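You operate a simulated robot arm through the tools that you are given. There is no shell and no other tool. Be economical: measure what you need, move in short steps, check, and stop when the job is done.

The job below is to be done with a simulated robot arm. You get a single attempt, and the scene is never put back.

JOB
Take the 45 foam block from the packing table top and put it on top of the plain grease tin.

It is judged by the outcome, as a careful person would: the job done as asked, and still so three seconds after it is handed in. It fails if anything else is knocked over, pushed out of place, dropped, spilled or broken.

ROBOT AND FRAMES
A 7-joint arm with a two-finger parallel gripper, fixed in place. Base frame: the origin is at the foot of the arm, x ahead of it, y to its left, z up; the work surface is at about z = 800. Units: mm, degrees, N and s.
With the tool pointing down near the work surface it reaches from about 240 to 680 mm from the base axis. Its first joint turns from -66.0 to 66.0 degrees. Payload 2.4 kg.
The tool frame sits at the grasp point between the pads (the TCP): z along the fingers, y along the line on which they close. The tips reach 30 mm beyond it. Largest opening 94 mm; finger width 28, thickness 10; the body of the gripper, 50 by 96 mm, starts 55 mm behind the TCP.
Orientation is that of the tool frame in the base frame, as a unit quaternion [x, y, z, w]. With the fingers straight down and closing along the base's y, the tool's x points along the base's -x, its y along +y and its z along -z.

CONTROLS
- The arm moves only by the tool send_rows. Its argument "rows" is a list that holds one entry, the list of rows, each a list of 7 numbers: the shift along the tool's x, y, z in m, then the turn, a rotation vector about the tool's x, y, z in degrees, then the closure, from 0 (fully open) to 1 (shut). In form: [[[x, y, z, rx, ry, rz, claw], ...]]. A call has 1 to 20 rows; each row is the pose to reach, as a shift and turn from the pose commanded when the call began, along the tool's axes at that moment. Rows are played at 5 a second. More than 50 mm and 8.6 degrees between two rows, or a gripper value outside its range, and nothing of the call is played. Where a pose cannot be reached the arm comes as near as it can. A force on the tool above 40 N (or 10 N above the force at the start of the call, whichever is more), or a blocked arm, ends the call early, and 0.2 s more pass. The fingers move at their own pace (about 153 mm/s each) and stop on an object; they squeeze with about 40 N. The grip force told is the motor's: it shows also when the fingers shut on nothing. Time passes only in rows, and 0.2 s behind the last, so rows that repeat a pose let the fingers close. The reply holds the time, the measured pose of the TCP, the force on the tool along the base axes, the opening and the grip force, in the units named above and with some noise.
- Cameras (640 x 400 px; columns grow to the right, rows downward): "scene" is fixed at [45.8, 484.3, 1451.8]; the picture's right is [-0.54, -0.84, 0.00], its down [-0.49, 0.32, -0.82] and it looks along [0.68, -0.44, -0.58] (base axes); focal length 341 px, centre (320, 200). "wrist" rides on the gripper at [76, 14, -102] in the tool frame; the picture's right is [-0.18, 0.98, 0.00], its down [-0.75, -0.14, -0.64] and it looks along [-0.63, -0.12, 0.77] (tool axes); focal length 243 px, centre (320, 200). There is no depth. A picture from a camera that has moved, and an enlarged one, comes with that camera's place and axes in the base frame and with its lens. The place of the scene camera against the robot may be out by one fixed shift of up to 18 mm in any direction.
- snapshot(camera): a new picture of that camera. No time passes.
- close_up(camera, box): a new picture of the part [left, top, right, bottom] of that camera's present view, enlarged. No time passes.
- close_job(): hands the job in; it is judged then, once.

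Go step by step. Nothing tells you positions but the pictures and the camera data: compare them with the known pose of the tool, close in by small moves and look again before you grip or let go. The budget is 90 turns and 36 pictures, counting those below and the enlarged ones. Unless the task says otherwise, let go and move clear before handing in, and close with one line.

The tools are called by a JSON object that holds its "method" and its "body". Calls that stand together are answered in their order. send_rows: Moves the arm, as the interface text tells. Its arguments: {"type":"object","properties":{"rows":{"type":"array","items":{"type":"array","items":{"type":"array","items":{"type":"number"}}}}},"required":["rows"]} The other tools are called the same way: snapshot (camera) takes a picture; close_up (camera, box) takes an enlarged picture of a part of a camera's view; close_job () hands the job in.

At the start:

```text
clock: 0.0
eef_pos: [393.6, -75.4, 1059.6]
tool_rot: [0.0, 1.0, 0.0, 0.0]
contact_force: [-0.7, 0.3, 0.8]
width: 93.9
gripper_force: 0.1
```

scene: 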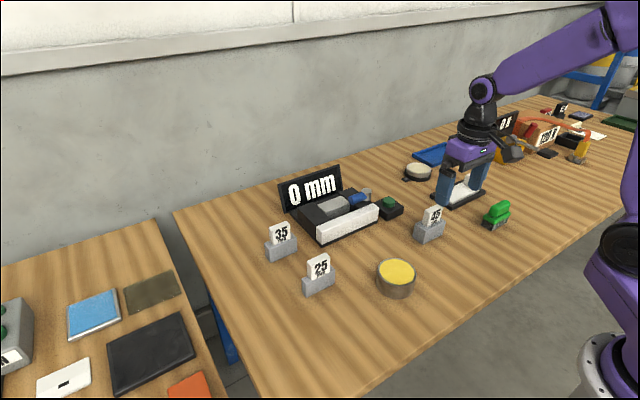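
wrist: 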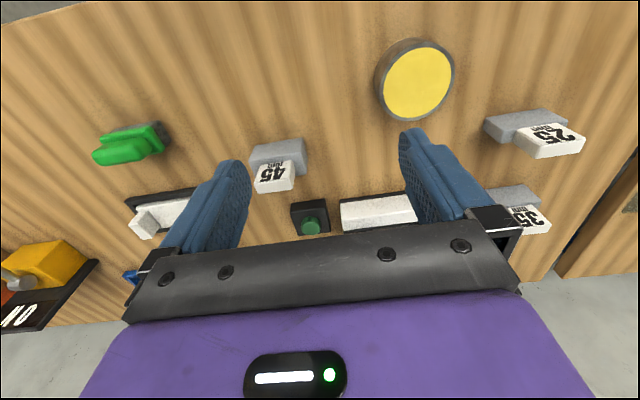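

I see three tagged grey blocks (25, 35, 45), a yellow-topped tin and a second tin further back. I'll enlarge the views to tell them apart before moving.

{"method": "close_up", "body": {"camera": "scene", "box": [360, 140, 520, 300]}}

{"method": "close_up", "body": {"camera": "scene", "box": [250, 160, 410, 310]}}

{"method": "close_up", "body": {"camera": "wrist", "box": [230, 30, 470, 200]}}

```text
2.50 times, centred on (440, 220) of scene
camera zoom: at [45.8, 484.3, 1451.8], right [-0.54, -0.84, 0.0], down [-0.49, 0.32, -0.82], along [0.68, -0.44, -0.58], focal length 853 px, centre (20, 150)
```

zoom: 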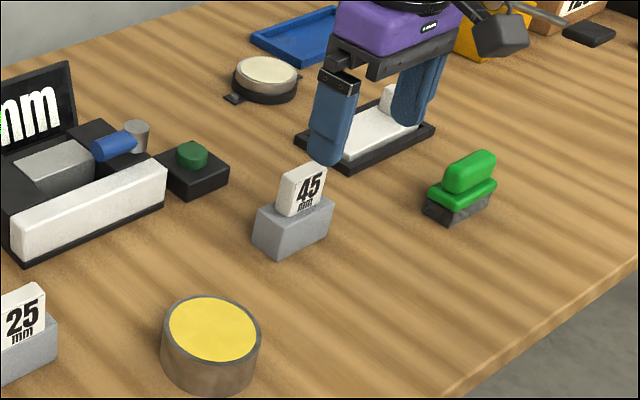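

```text
2.67 times, centred on (330, 235) of scene
camera zoom: at [45.8, 484.3, 1451.8], right [-0.54, -0.84, 0.0], down [-0.49, 0.32, -0.82], along [0.68, -0.44, -0.58], focal length 910 px, centre (293, 107)
```

zoom: 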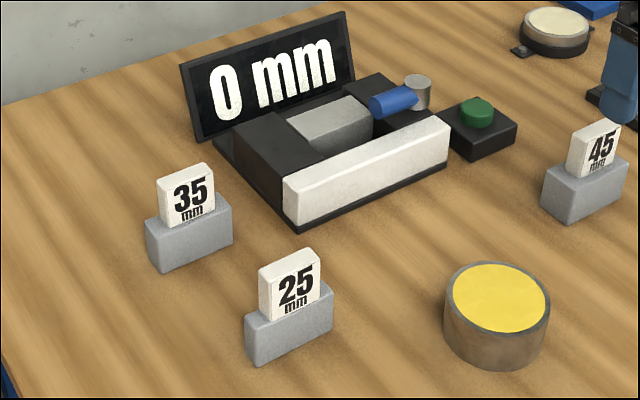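

```text
2.35 times, centred on (350, 115) of wrist
camera zoom: at [317.4, -60.7, 1163.1], right [0.18, 0.98, 0.0], down [0.75, -0.14, 0.64], along [0.63, -0.12, -0.77], focal length 571 px, centre (249, 400)
```

zoom: 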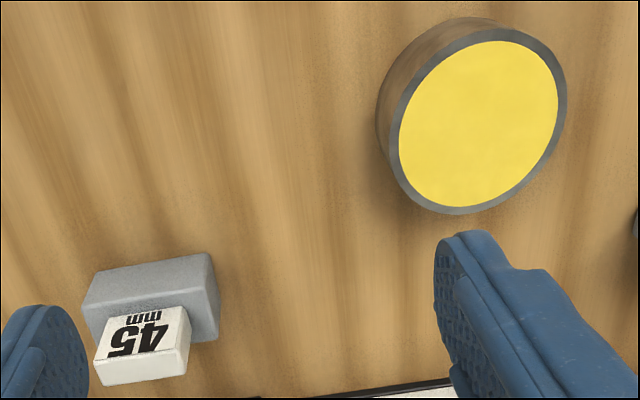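

The 45 sits in front of the gripper, and the yellow-topped tin has plain sides. I'll check the far right for other 45s or tins.

{"method": "close_up", "body": {"camera": "scene", "box": [480, 80, 640, 180]}}

{"method": "close_up", "body": {"camera": "scene", "box": [395, 150, 445, 182]}}

{"method": "close_up", "body": {"camera": "scene", "box": [0, 260, 220, 400]}}

```text
4.00 times, centred on (560, 130) of scene
camera zoom: at [45.8, 484.3, 1451.8], right [-0.54, -0.84, 0.0], down [-0.49, 0.32, -0.82], along [0.68, -0.44, -0.58], focal length 1365 px, centre (-640, 480)
```

zoom: 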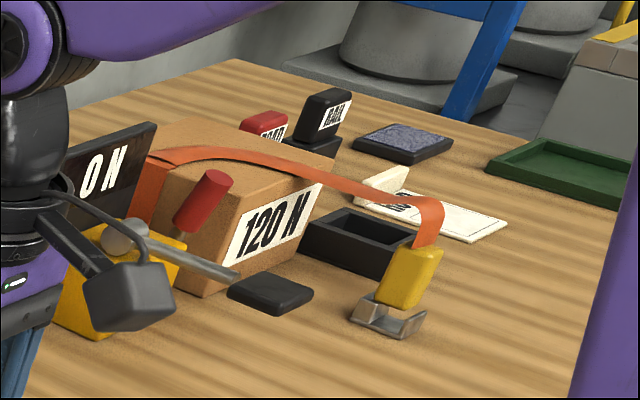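

```text
12.50 times, centred on (420, 166) of scene
camera zoom: at [45.8, 484.3, 1451.8], right [-0.54, -0.84, 0.0], down [-0.49, 0.32, -0.82], along [0.68, -0.44, -0.58], focal length 4266 px, centre (-930, 625)
```

zoom: 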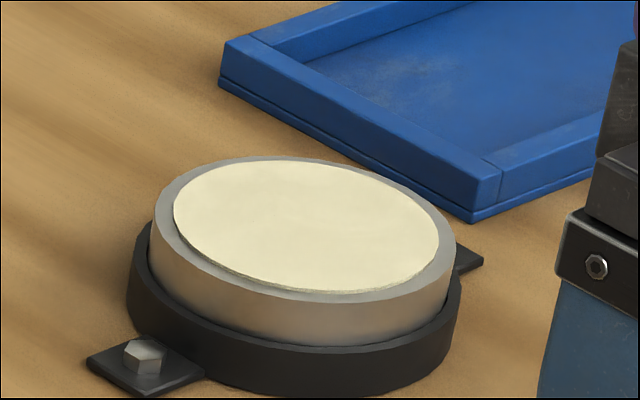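

```text
2.86 times, centred on (110, 330) of scene
camera zoom: at [45.8, 484.3, 1451.8], right [-0.54, -0.84, 0.0], down [-0.49, 0.32, -0.82], along [0.68, -0.44, -0.58], focal length 975 px, centre (920, -171)
```

zoom: 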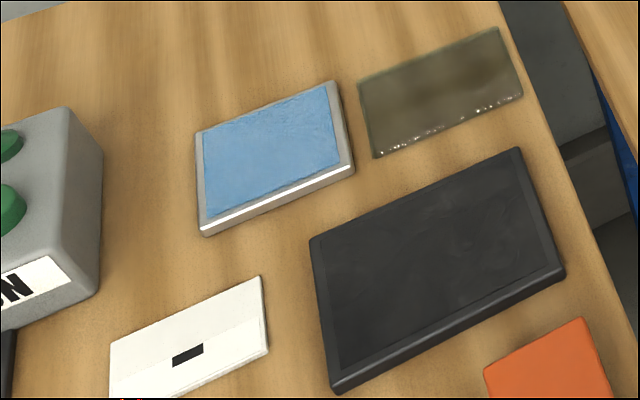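

Two tins: a free-standing one with a yellow top, and a cream-topped one in a bolted holder. I'll take a closer look at the yellow one and the block.

{"method": "close_up", "body": {"camera": "scene", "box": [365, 250, 429, 302]}}

{"method": "close_up", "body": {"camera": "scene", "box": [405, 200, 455, 246]}}

```text
7.69 times, centred on (397, 276) of scene
camera zoom: at [45.8, 484.3, 1451.8], right [-0.54, -0.84, 0.0], down [-0.49, 0.32, -0.82], along [0.68, -0.44, -0.58], focal length 2626 px, centre (-272, -385)
```

zoom: 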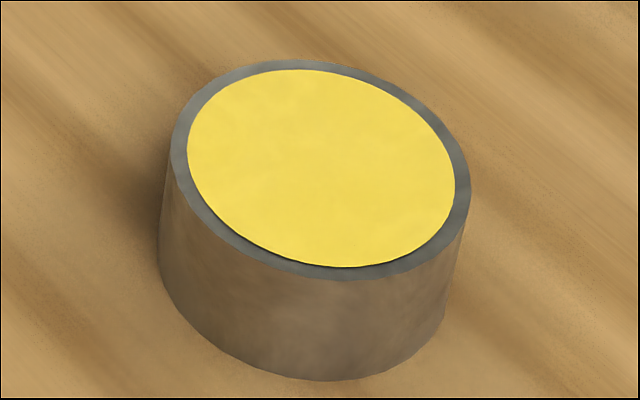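

```text
8.70 times, centred on (430, 223) of scene
camera zoom: at [45.8, 484.3, 1451.8], right [-0.54, -0.84, 0.0], down [-0.49, 0.32, -0.82], along [0.68, -0.44, -0.58], focal length 2968 px, centre (-636, -0)
```

zoom: 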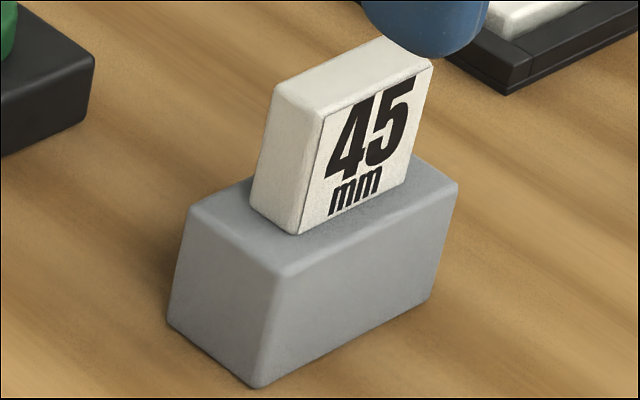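

The yellow-topped free tin is the plain one (about (419, 42), top near z 843); the other sits in a bolted holder. The 45 block is about 77 × 37 mm, long along y, near (494, -158), so I'll go above it while turning 90° to close across its narrow side.

{"method": "send_rows", "body": {"rows": [[[-0.008, -0.007, 0.0075, 0, 0, 7.5, 0], [-0.017, -0.014, 0.015, 0, 0, 15, 0], [-0.025, -0.021, 0.0225, 0, 0, 22.5, 0], [-0.033, -0.028, 0.03, 0, 0, 30, 0], [-0.042, -0.035, 0.0375, 0, 0, 37.5, 0], [-0.05, -0.042, 0.045, 0, 0, 45, 0], [-0.058, -0.048, 0.0525, 0, 0, 52.5, 0], [-0.067, -0.055, 0.06, 0, 0, 60, 0], [-0.075, -0.062, 0.0675, 0, 0, 67.5, 0], [-0.083, -0.069, 0.075, 0, 0, 75, 0], [-0.092, -0.076, 0.0825, 0, 0, 82.5, 0], [-0.1, -0.083, 0.09, 0, 0, 90, 0], [-0.1, -0.083, 0.09, 0, 0, 90, 0]]]}}

{"method": "snapshot", "body": {"camera": "wrist"}}

```text
clock: 2.8
eef_pos: [492.6, -157.2, 971.0]
tool_rot: [0.707, 0.707, 0.0, 0.0]
contact_force: [0.6, 0.7, 0.1]
width: 94.0
gripper_force: 0.1
```

```text
25 pictures are left
camera wrist: at [508.1, -81.3, 1072.8], right [0.98, -0.19, 0.0], down [-0.14, -0.75, 0.64], along [-0.12, -0.63, -0.77], focal length 243 px, centre (320, 200)
```

wrist: 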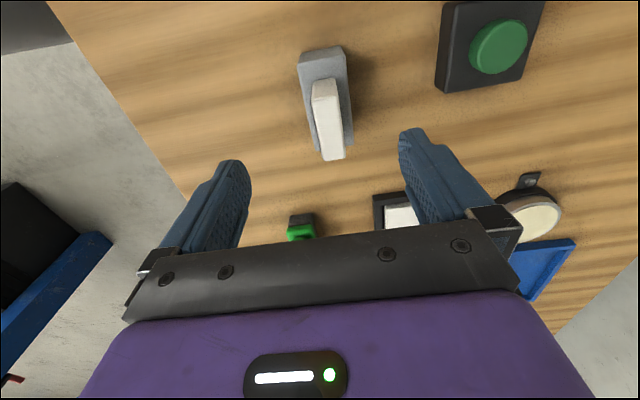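

{"method": "close_up", "body": {"camera": "wrist", "box": [264, 30, 392, 170]}}

```text
2.86 times, centred on (328, 100) of wrist
camera zoom: at [508.1, -81.3, 1072.8], right [0.98, -0.19, 0.0], down [-0.14, -0.75, 0.64], along [-0.12, -0.63, -0.77], focal length 693 px, centre (297, 486)
```

zoom: 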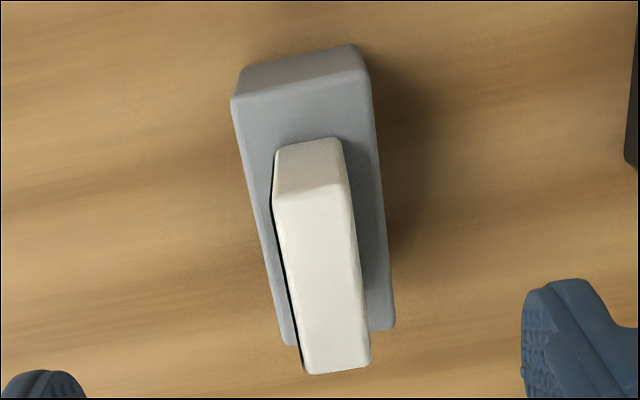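

The gray block spans about x 480–520, y -123 to -201, square to the axes, with its top near z 850 and the tag's top near 893. I'll centre over (500, -162) and come down partway.

{"method": "send_rows", "body": {"rows": [[[-0.0036, 0.0065, 0.0, 0, 0, 0, 0], [-0.0036, 0.0065, 0.025, 0, 0, 0, 0], [-0.0036, 0.0065, 0.05, 0, 0, 0, 0], [-0.0036, 0.0065, 0.065, 0, 0, 0, 0], [-0.0036, 0.0065, 0.065, 0, 0, 0, 0]]]}}

{"method": "snapshot", "body": {"camera": "wrist"}}

{"method": "close_up", "body": {"camera": "scene", "box": [380, 140, 500, 260]}}

```text
clock: 4.0
eef_pos: [498.8, -161.5, 904.1]
tool_rot: [0.707, 0.707, 0.001, 0.0]
contact_force: [0.1, 0.9, 0.3]
width: 94.0
gripper_force: 0.1
```

```text
23 pictures are left
camera wrist: at [514.3, -85.6, 1007.8], right [0.98, -0.18, 0.0], down [-0.14, -0.75, 0.64], along [-0.12, -0.63, -0.77], focal length 243 px, centre (320, 200)
```

wrist: 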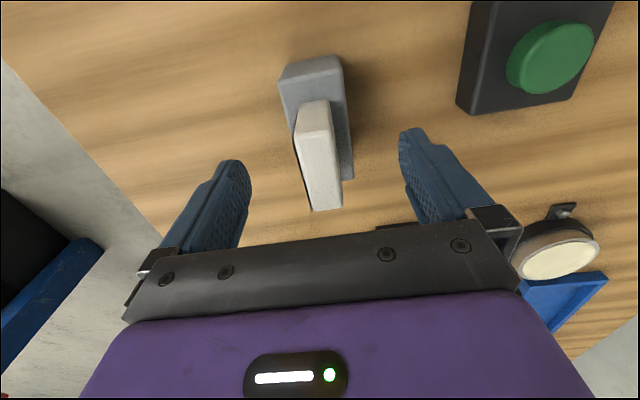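

```text
3.33 times, centred on (440, 200) of scene
camera zoom: at [45.8, 484.3, 1451.8], right [-0.54, -0.84, 0.0], down [-0.49, 0.32, -0.82], along [0.68, -0.44, -0.58], focal length 1138 px, centre (-80, 200)
```

zoom: 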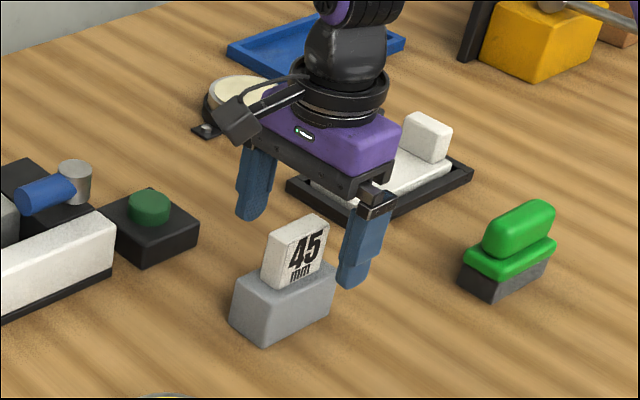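

The wrist view puts the block's centre at about (501, -160), well between the fingers. I'll descend to TCP z of about 852 with the fingers open.

{"method": "send_rows", "body": {"rows": [[[0.002, 0.002, 0.0, 0, 0, 0, 0], [0.002, 0.002, 0.02, 0, 0, 0, 0], [0.002, 0.002, 0.04, 0, 0, 0, 0], [0.002, 0.002, 0.052, 0, 0, 0, 0], [0.002, 0.002, 0.052, 0, 0, 0, 0]]]}}

{"method": "snapshot", "body": {"camera": "wrist"}}

{"method": "close_up", "body": {"camera": "scene", "box": [380, 150, 500, 260]}}

```text
clock: 5.2
eef_pos: [500.7, -159.1, 853.4]
tool_rot: [0.707, 0.708, 0.0, 0.0]
contact_force: [1.0, 1.0, 0.1]
width: 94.1
gripper_force: 0.0
```

```text
21 pictures are left
camera wrist: at [516.2, -83.2, 956.3], right [0.98, -0.18, 0.0], down [-0.14, -0.75, 0.64], along [-0.12, -0.63, -0.77], focal length 243 px, centre (320, 200)
```

wrist: 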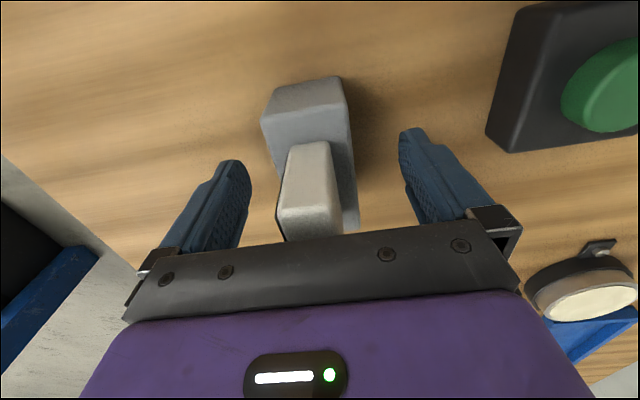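

```text
3.64 times, centred on (440, 205) of scene
camera zoom: at [45.8, 484.3, 1451.8], right [-0.54, -0.84, 0.0], down [-0.49, 0.32, -0.82], along [0.68, -0.44, -0.58], focal length 1241 px, centre (-116, 182)
```

zoom: 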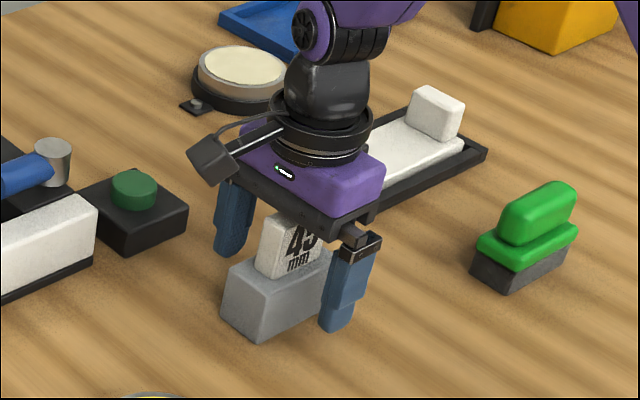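

The fingers straddle the block, centred, and the tag clears the palm. Closing now.

{"method": "send_rows", "body": {"rows": [[[0, 0.0008, 0, 0, 0, 0, 0.3], [0, 0.0008, 0, 0, 0, 0, 0.6], [0, 0.0008, 0, 0, 0, 0, 1], [0, 0.0008, 0, 0, 0, 0, 1], [0, 0.0008, 0, 0, 0, 0, 1]]]}}

```text
clock: 6.4
eef_pos: [501.9, -158.4, 855.0]
tool_rot: [0.707, 0.708, 0.0, 0.001]
contact_force: [-10.3, 3.6, 32.6]
width: 41.5
gripper_force: 39.7
```

Gripped at 41.5 mm with some upward force, probably the fingers on the block's slightly tapered edge. I'll lift a little and check.

{"method": "send_rows", "body": {"rows": [[[0, 0, -0.005, 0, 0, 0, 1], [0, 0, -0.01, 0, 0, 0, 1], [0, 0, -0.02, 0, 0, 0, 1], [0, 0, -0.02, 0, 0, 0, 1]]]}}

{"method": "snapshot", "body": {"camera": "wrist"}}

{"method": "close_up", "body": {"camera": "scene", "box": [380, 150, 500, 260]}}

```text
clock: 7.4
eef_pos: [502.5, -159.0, 873.8]
tool_rot: [0.707, 0.707, -0.001, 0.0]
contact_force: [-0.1, 0.7, 0.0]
width: 39.9
gripper_force: 40.1
```

```text
19 pictures are left
camera wrist: at [517.3, -83.3, 975.9], right [0.98, -0.18, 0.0], down [-0.14, -0.75, 0.64], along [-0.12, -0.63, -0.77], focal length 243 px, centre (320, 200)
```

wrist: 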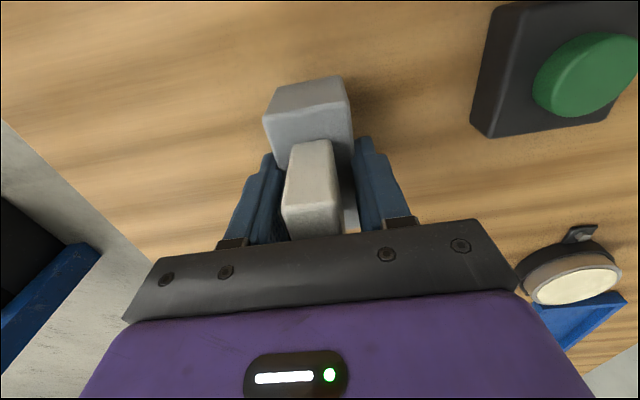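

```text
3.64 times, centred on (440, 205) of scene
camera zoom: at [45.8, 484.3, 1451.8], right [-0.54, -0.84, 0.0], down [-0.49, 0.32, -0.82], along [0.68, -0.44, -0.58], focal length 1241 px, centre (-116, 182)
```

zoom: 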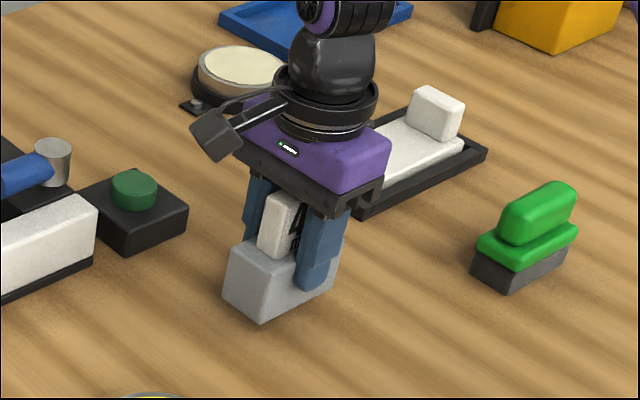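

The block is lifted cleanly. I'll raise it to about z 960 and carry it over to near the tin.

{"method": "send_rows", "body": {"rows": [[[0, 0, -0.015, 0, 0, 0, 1], [0, 0, -0.035, 0, 0, 0, 1], [0, 0, -0.055, 0, 0, 0, 1], [0, 0, -0.075, 0, 0, 0, 1], [0, 0, -0.09, 0, 0, 0, 1], [0.01, -0.004, -0.09, 0, 0, 0, 1], [0.03, -0.0124, -0.09, 0, 0, 0, 1], [0.05, -0.0206, -0.09, 0, 0, 0, 1], [0.07, -0.029, -0.09, 0, 0, 0, 1], [0.09, -0.037, -0.09, 0, 0, 0, 1], [0.11, -0.0454, -0.09, 0, 0, 0, 1], [0.13, -0.0537, -0.09, 0, 0, 0, 1], [0.15, -0.062, -0.09, 0, 0, 0, 1], [0.17, -0.07, -0.09, 0, 0, 0, 1], [0.19, -0.0785, -0.09, 0, 0, 0, 1], [0.201, -0.083, -0.09, 0, 0, 0, 1], [0.201, -0.083, -0.09, 0, 0, 0, 1]]]}}

{"method": "snapshot", "body": {"camera": "wrist"}}

{"method": "close_up", "body": {"camera": "scene", "box": [320, 180, 480, 320]}}

```text
clock: 11.0
eef_pos: [418.9, 40.0, 964.9]
tool_rot: [0.708, 0.707, -0.001, 0.0]
contact_force: [-0.2, 0.0, -0.6]
width: 39.7
gripper_force: 40.2
```

```text
17 pictures are left
camera wrist: at [433.7, 117.8, 1066.5], right [0.98, -0.18, 0.0], down [-0.14, -0.75, 0.64], along [-0.12, -0.63, -0.77], focal length 243 px, centre (320, 200)
```

wrist: 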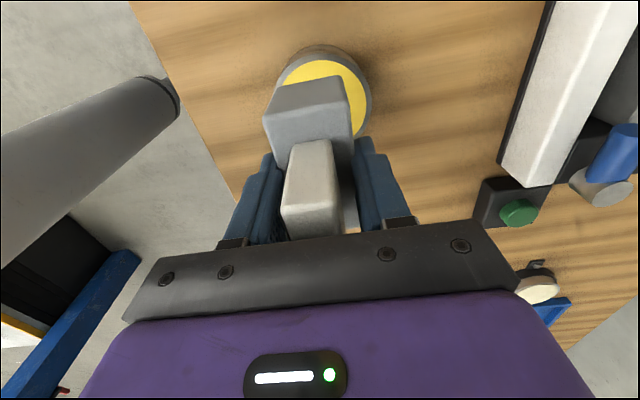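

```text
2.86 times, centred on (400, 250) of scene
camera zoom: at [45.8, 484.3, 1451.8], right [-0.54, -0.84, 0.0], down [-0.49, 0.32, -0.82], along [0.68, -0.44, -0.58], focal length 975 px, centre (91, 57)
```

zoom: 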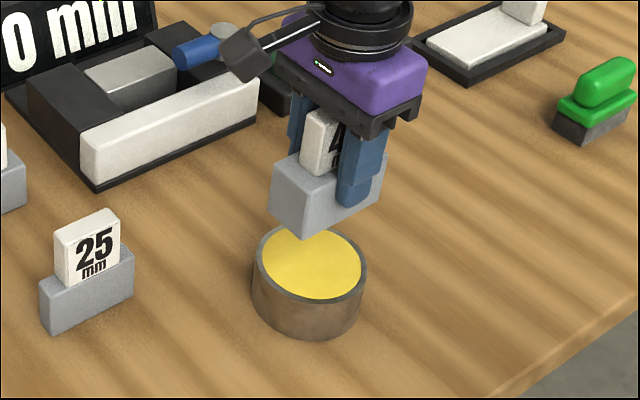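

The block hangs above the tin. I'll enlarge the wrist view to place the rim exactly.

{"method": "close_up", "body": {"camera": "wrist", "box": [240, 30, 400, 150]}}

```text
3.33 times, centred on (320, 90) of wrist
camera zoom: at [433.7, 117.8, 1066.5], right [0.98, -0.18, 0.0], down [-0.14, -0.75, 0.64], along [-0.12, -0.63, -0.77], focal length 809 px, centre (320, 567)
```

zoom: 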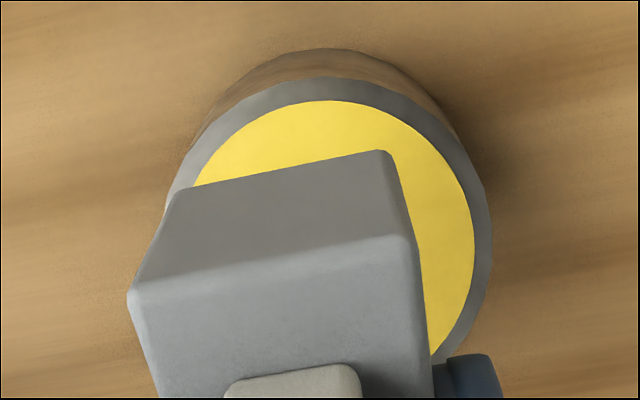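

The tin's centre is about (422.5, 44) with a radius near 42, and the block's centre is about (420, 43). I'll shift 2 mm and lower to about 10 mm above it.

{"method": "send_rows", "body": {"rows": [[[0.001, 0.002, 0.0, 0, 0, 0, 1], [0.001, 0.002, 0.02, 0, 0, 0, 1], [0.001, 0.002, 0.04, 0, 0, 0, 1], [0.001, 0.002, 0.052, 0, 0, 0, 1], [0.001, 0.002, 0.052, 0, 0, 0, 1]]]}}

{"method": "close_up", "body": {"camera": "wrist", "box": [240, 30, 400, 150]}}

{"method": "close_up", "body": {"camera": "scene", "box": [340, 200, 460, 310]}}

```text
clock: 12.2
eef_pos: [419.8, 42.0, 910.4]
tool_rot: [0.707, 0.707, -0.001, 0.001]
contact_force: [-0.4, -0.1, 1.2]
width: 40.0
gripper_force: 39.9
```

```text
3.33 times, centred on (320, 90) of wrist
camera zoom: at [436.1, 118.5, 1014.5], right [0.98, -0.18, 0.0], down [-0.14, -0.75, 0.64], along [-0.12, -0.63, -0.77], focal length 809 px, centre (320, 567)
```

zoom: 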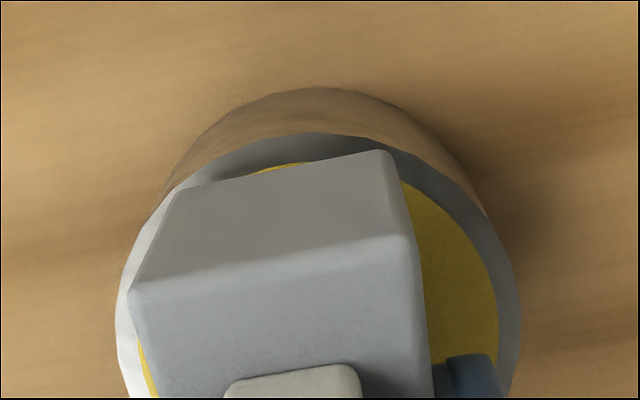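

```text
3.64 times, centred on (400, 255) of scene
camera zoom: at [45.8, 484.3, 1451.8], right [-0.54, -0.84, 0.0], down [-0.49, 0.32, -0.82], along [0.68, -0.44, -0.58], focal length 1241 px, centre (29, 0)
```

zoom: 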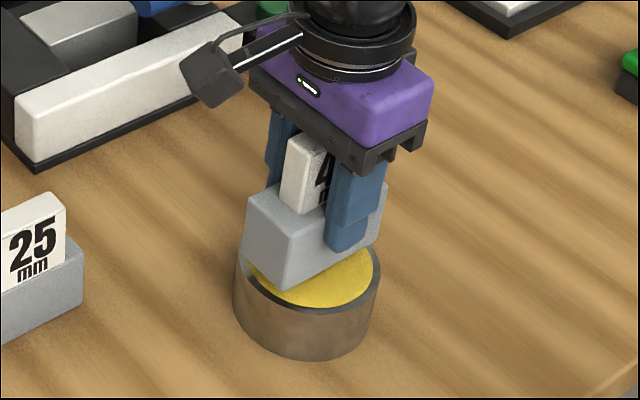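

Block and tin are aligned to within a couple of millimetres. Lowering in small steps and watching the force.

{"method": "send_rows", "body": {"rows": [[[0, 0, 0.003, 0, 0, 0, 1], [0, 0, 0.006, 0, 0, 0, 1], [0, 0, 0.008, 0, 0, 0, 1], [0, 0, 0.008, 0, 0, 0, 1]]]}}

```text
clock: 13.2
eef_pos: [420.7, 41.6, 903.5]
tool_rot: [0.707, 0.707, 0.0, 0.001]
contact_force: [0.1, -0.9, -1.3]
width: 40.1
gripper_force: 39.4
```

{"method": "send_rows", "body": {"rows": [[[0, 0, 0.002, 0, 0, 0, 1], [0, 0, 0.004, 0, 0, 0, 1], [0, 0, 0.004, 0, 0, 0, 1]]]}}

{"method": "close_up", "body": {"camera": "scene", "box": [360, 220, 440, 300]}}

```text
clock: 14.0
eef_pos: [421.0, 42.6, 898.4]
tool_rot: [0.707, 0.707, 0.001, 0.001]
contact_force: [-1.3, 0.1, 14.8]
width: 39.9
gripper_force: 39.7
```

```text
5.00 times, centred on (400, 260) of scene
camera zoom: at [45.5, 484.3, 1451.9], right [-0.54, -0.84, 0.0], down [-0.49, 0.32, -0.82], along [0.68, -0.44, -0.58], focal length 1707 px, centre (-80, -100)
```

zoom: 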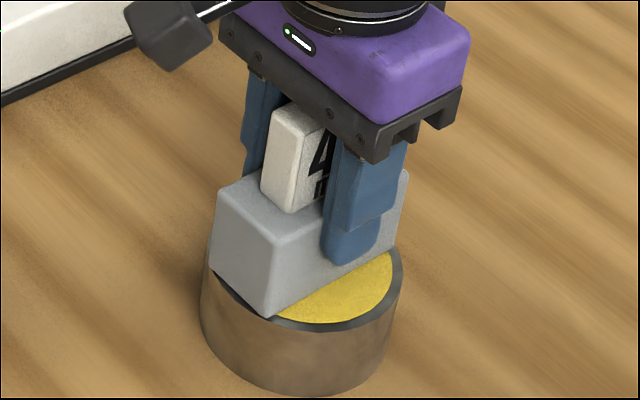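

Contact at about 15 N: the block rests centred on the tin. I'll ease off slightly and open.

{"method": "send_rows", "body": {"rows": [[[0, 0, -0.001, 0, 0, 0, 1], [0, 0, -0.001, 0, 0, 0, 0.5], [0, 0, -0.001, 0, 0, 0, 0.2], [0, 0, -0.001, 0, 0, 0, 0], [0, 0, -0.001, 0, 0, 0, 0]]]}}

{"method": "snapshot", "body": {"camera": "wrist"}}

```text
clock: 15.2
eef_pos: [421.7, 43.2, 900.3]
tool_rot: [0.707, 0.707, 0.0, 0.001]
contact_force: [-0.6, 0.7, -0.5]
width: 93.8
gripper_force: 0.0
```

```text
11 pictures are left
camera wrist: at [436.2, 118.5, 1003.3], right [0.98, -0.18, 0.0], down [-0.14, -0.75, 0.64], along [-0.12, -0.63, -0.77], focal length 243 px, centre (320, 200)
```

wrist: 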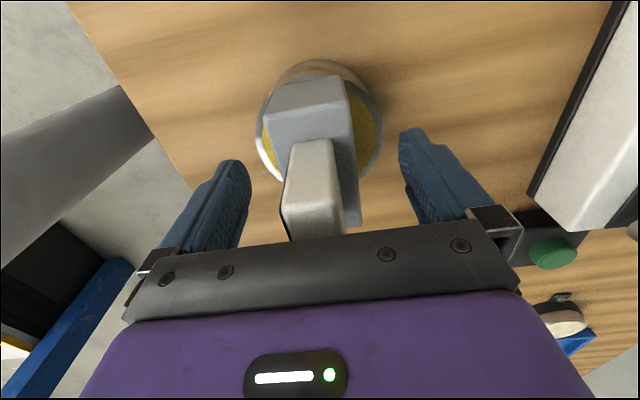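

The block is free and sits upright on the tin. Retreating straight up.

{"method": "send_rows", "body": {"rows": [[[0, 0, -0.01, 0, 0, 0, 0], [0, 0, -0.03, 0, 0, 0, 0], [0, 0, -0.06, 0, 0, 0, 0], [0, 0, -0.09, 0, 0, 0, 0], [0, 0, -0.12, 0, 0, 0, 0], [0, 0, -0.12, 0, 0, 0, 0], [0, 0, -0.12, 0, 0, 0, 0], [0, 0, -0.12, 0, 0, 0, 0]]]}}

{"method": "close_up", "body": {"camera": "scene", "box": [320, 180, 480, 310]}}

{"method": "snapshot", "body": {"camera": "wrist"}}

```text
clock: 17.0
eef_pos: [421.4, 41.4, 1019.3]
tool_rot: [0.707, 0.708, -0.001, 0.0]
contact_force: [0.2, -0.2, 0.4]
width: 93.9
gripper_force: 0.0
```

```text
3.08 times, centred on (400, 245) of scene
camera zoom: at [45.8, 484.3, 1451.8], right [-0.54, -0.84, 0.0], down [-0.49, 0.32, -0.82], along [0.68, -0.44, -0.58], focal length 1050 px, centre (74, 62)
```

zoom: 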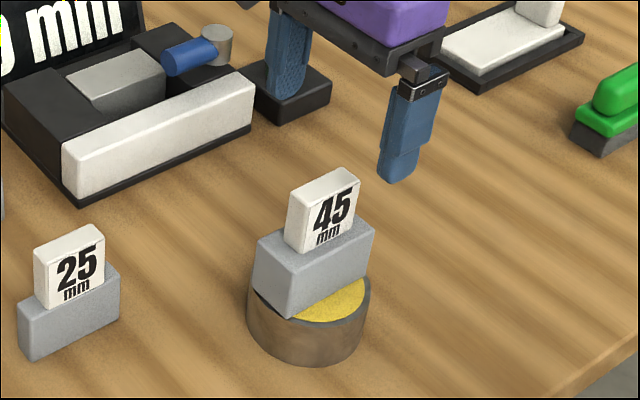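

```text
9 pictures are left
camera wrist: at [435.8, 118.1, 1122.8], right [0.98, -0.18, 0.0], down [-0.14, -0.75, 0.64], along [-0.12, -0.63, -0.77], focal length 243 px, centre (320, 200)
```

wrist: 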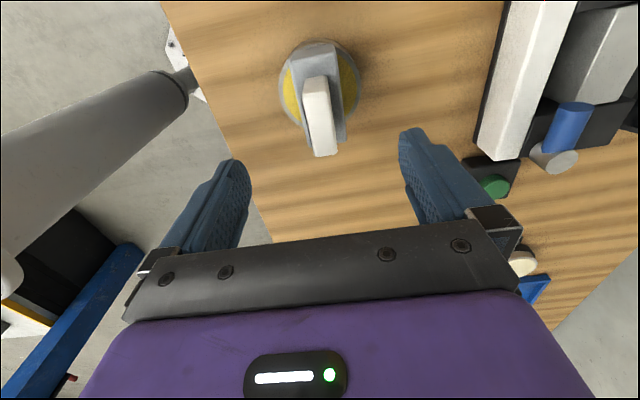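

The block stands level and centred on the free-standing tin, the gripper is clear, and I see nothing else disturbed. Handing in.

{"method": "close_job", "body": {}}

```text
The job is handed in.
```

The 45 foam block is resting on the yellow-topped, free-standing grease tin, which I took to be the plain one (the other tin sits in a bolted holder); the job is handed in.
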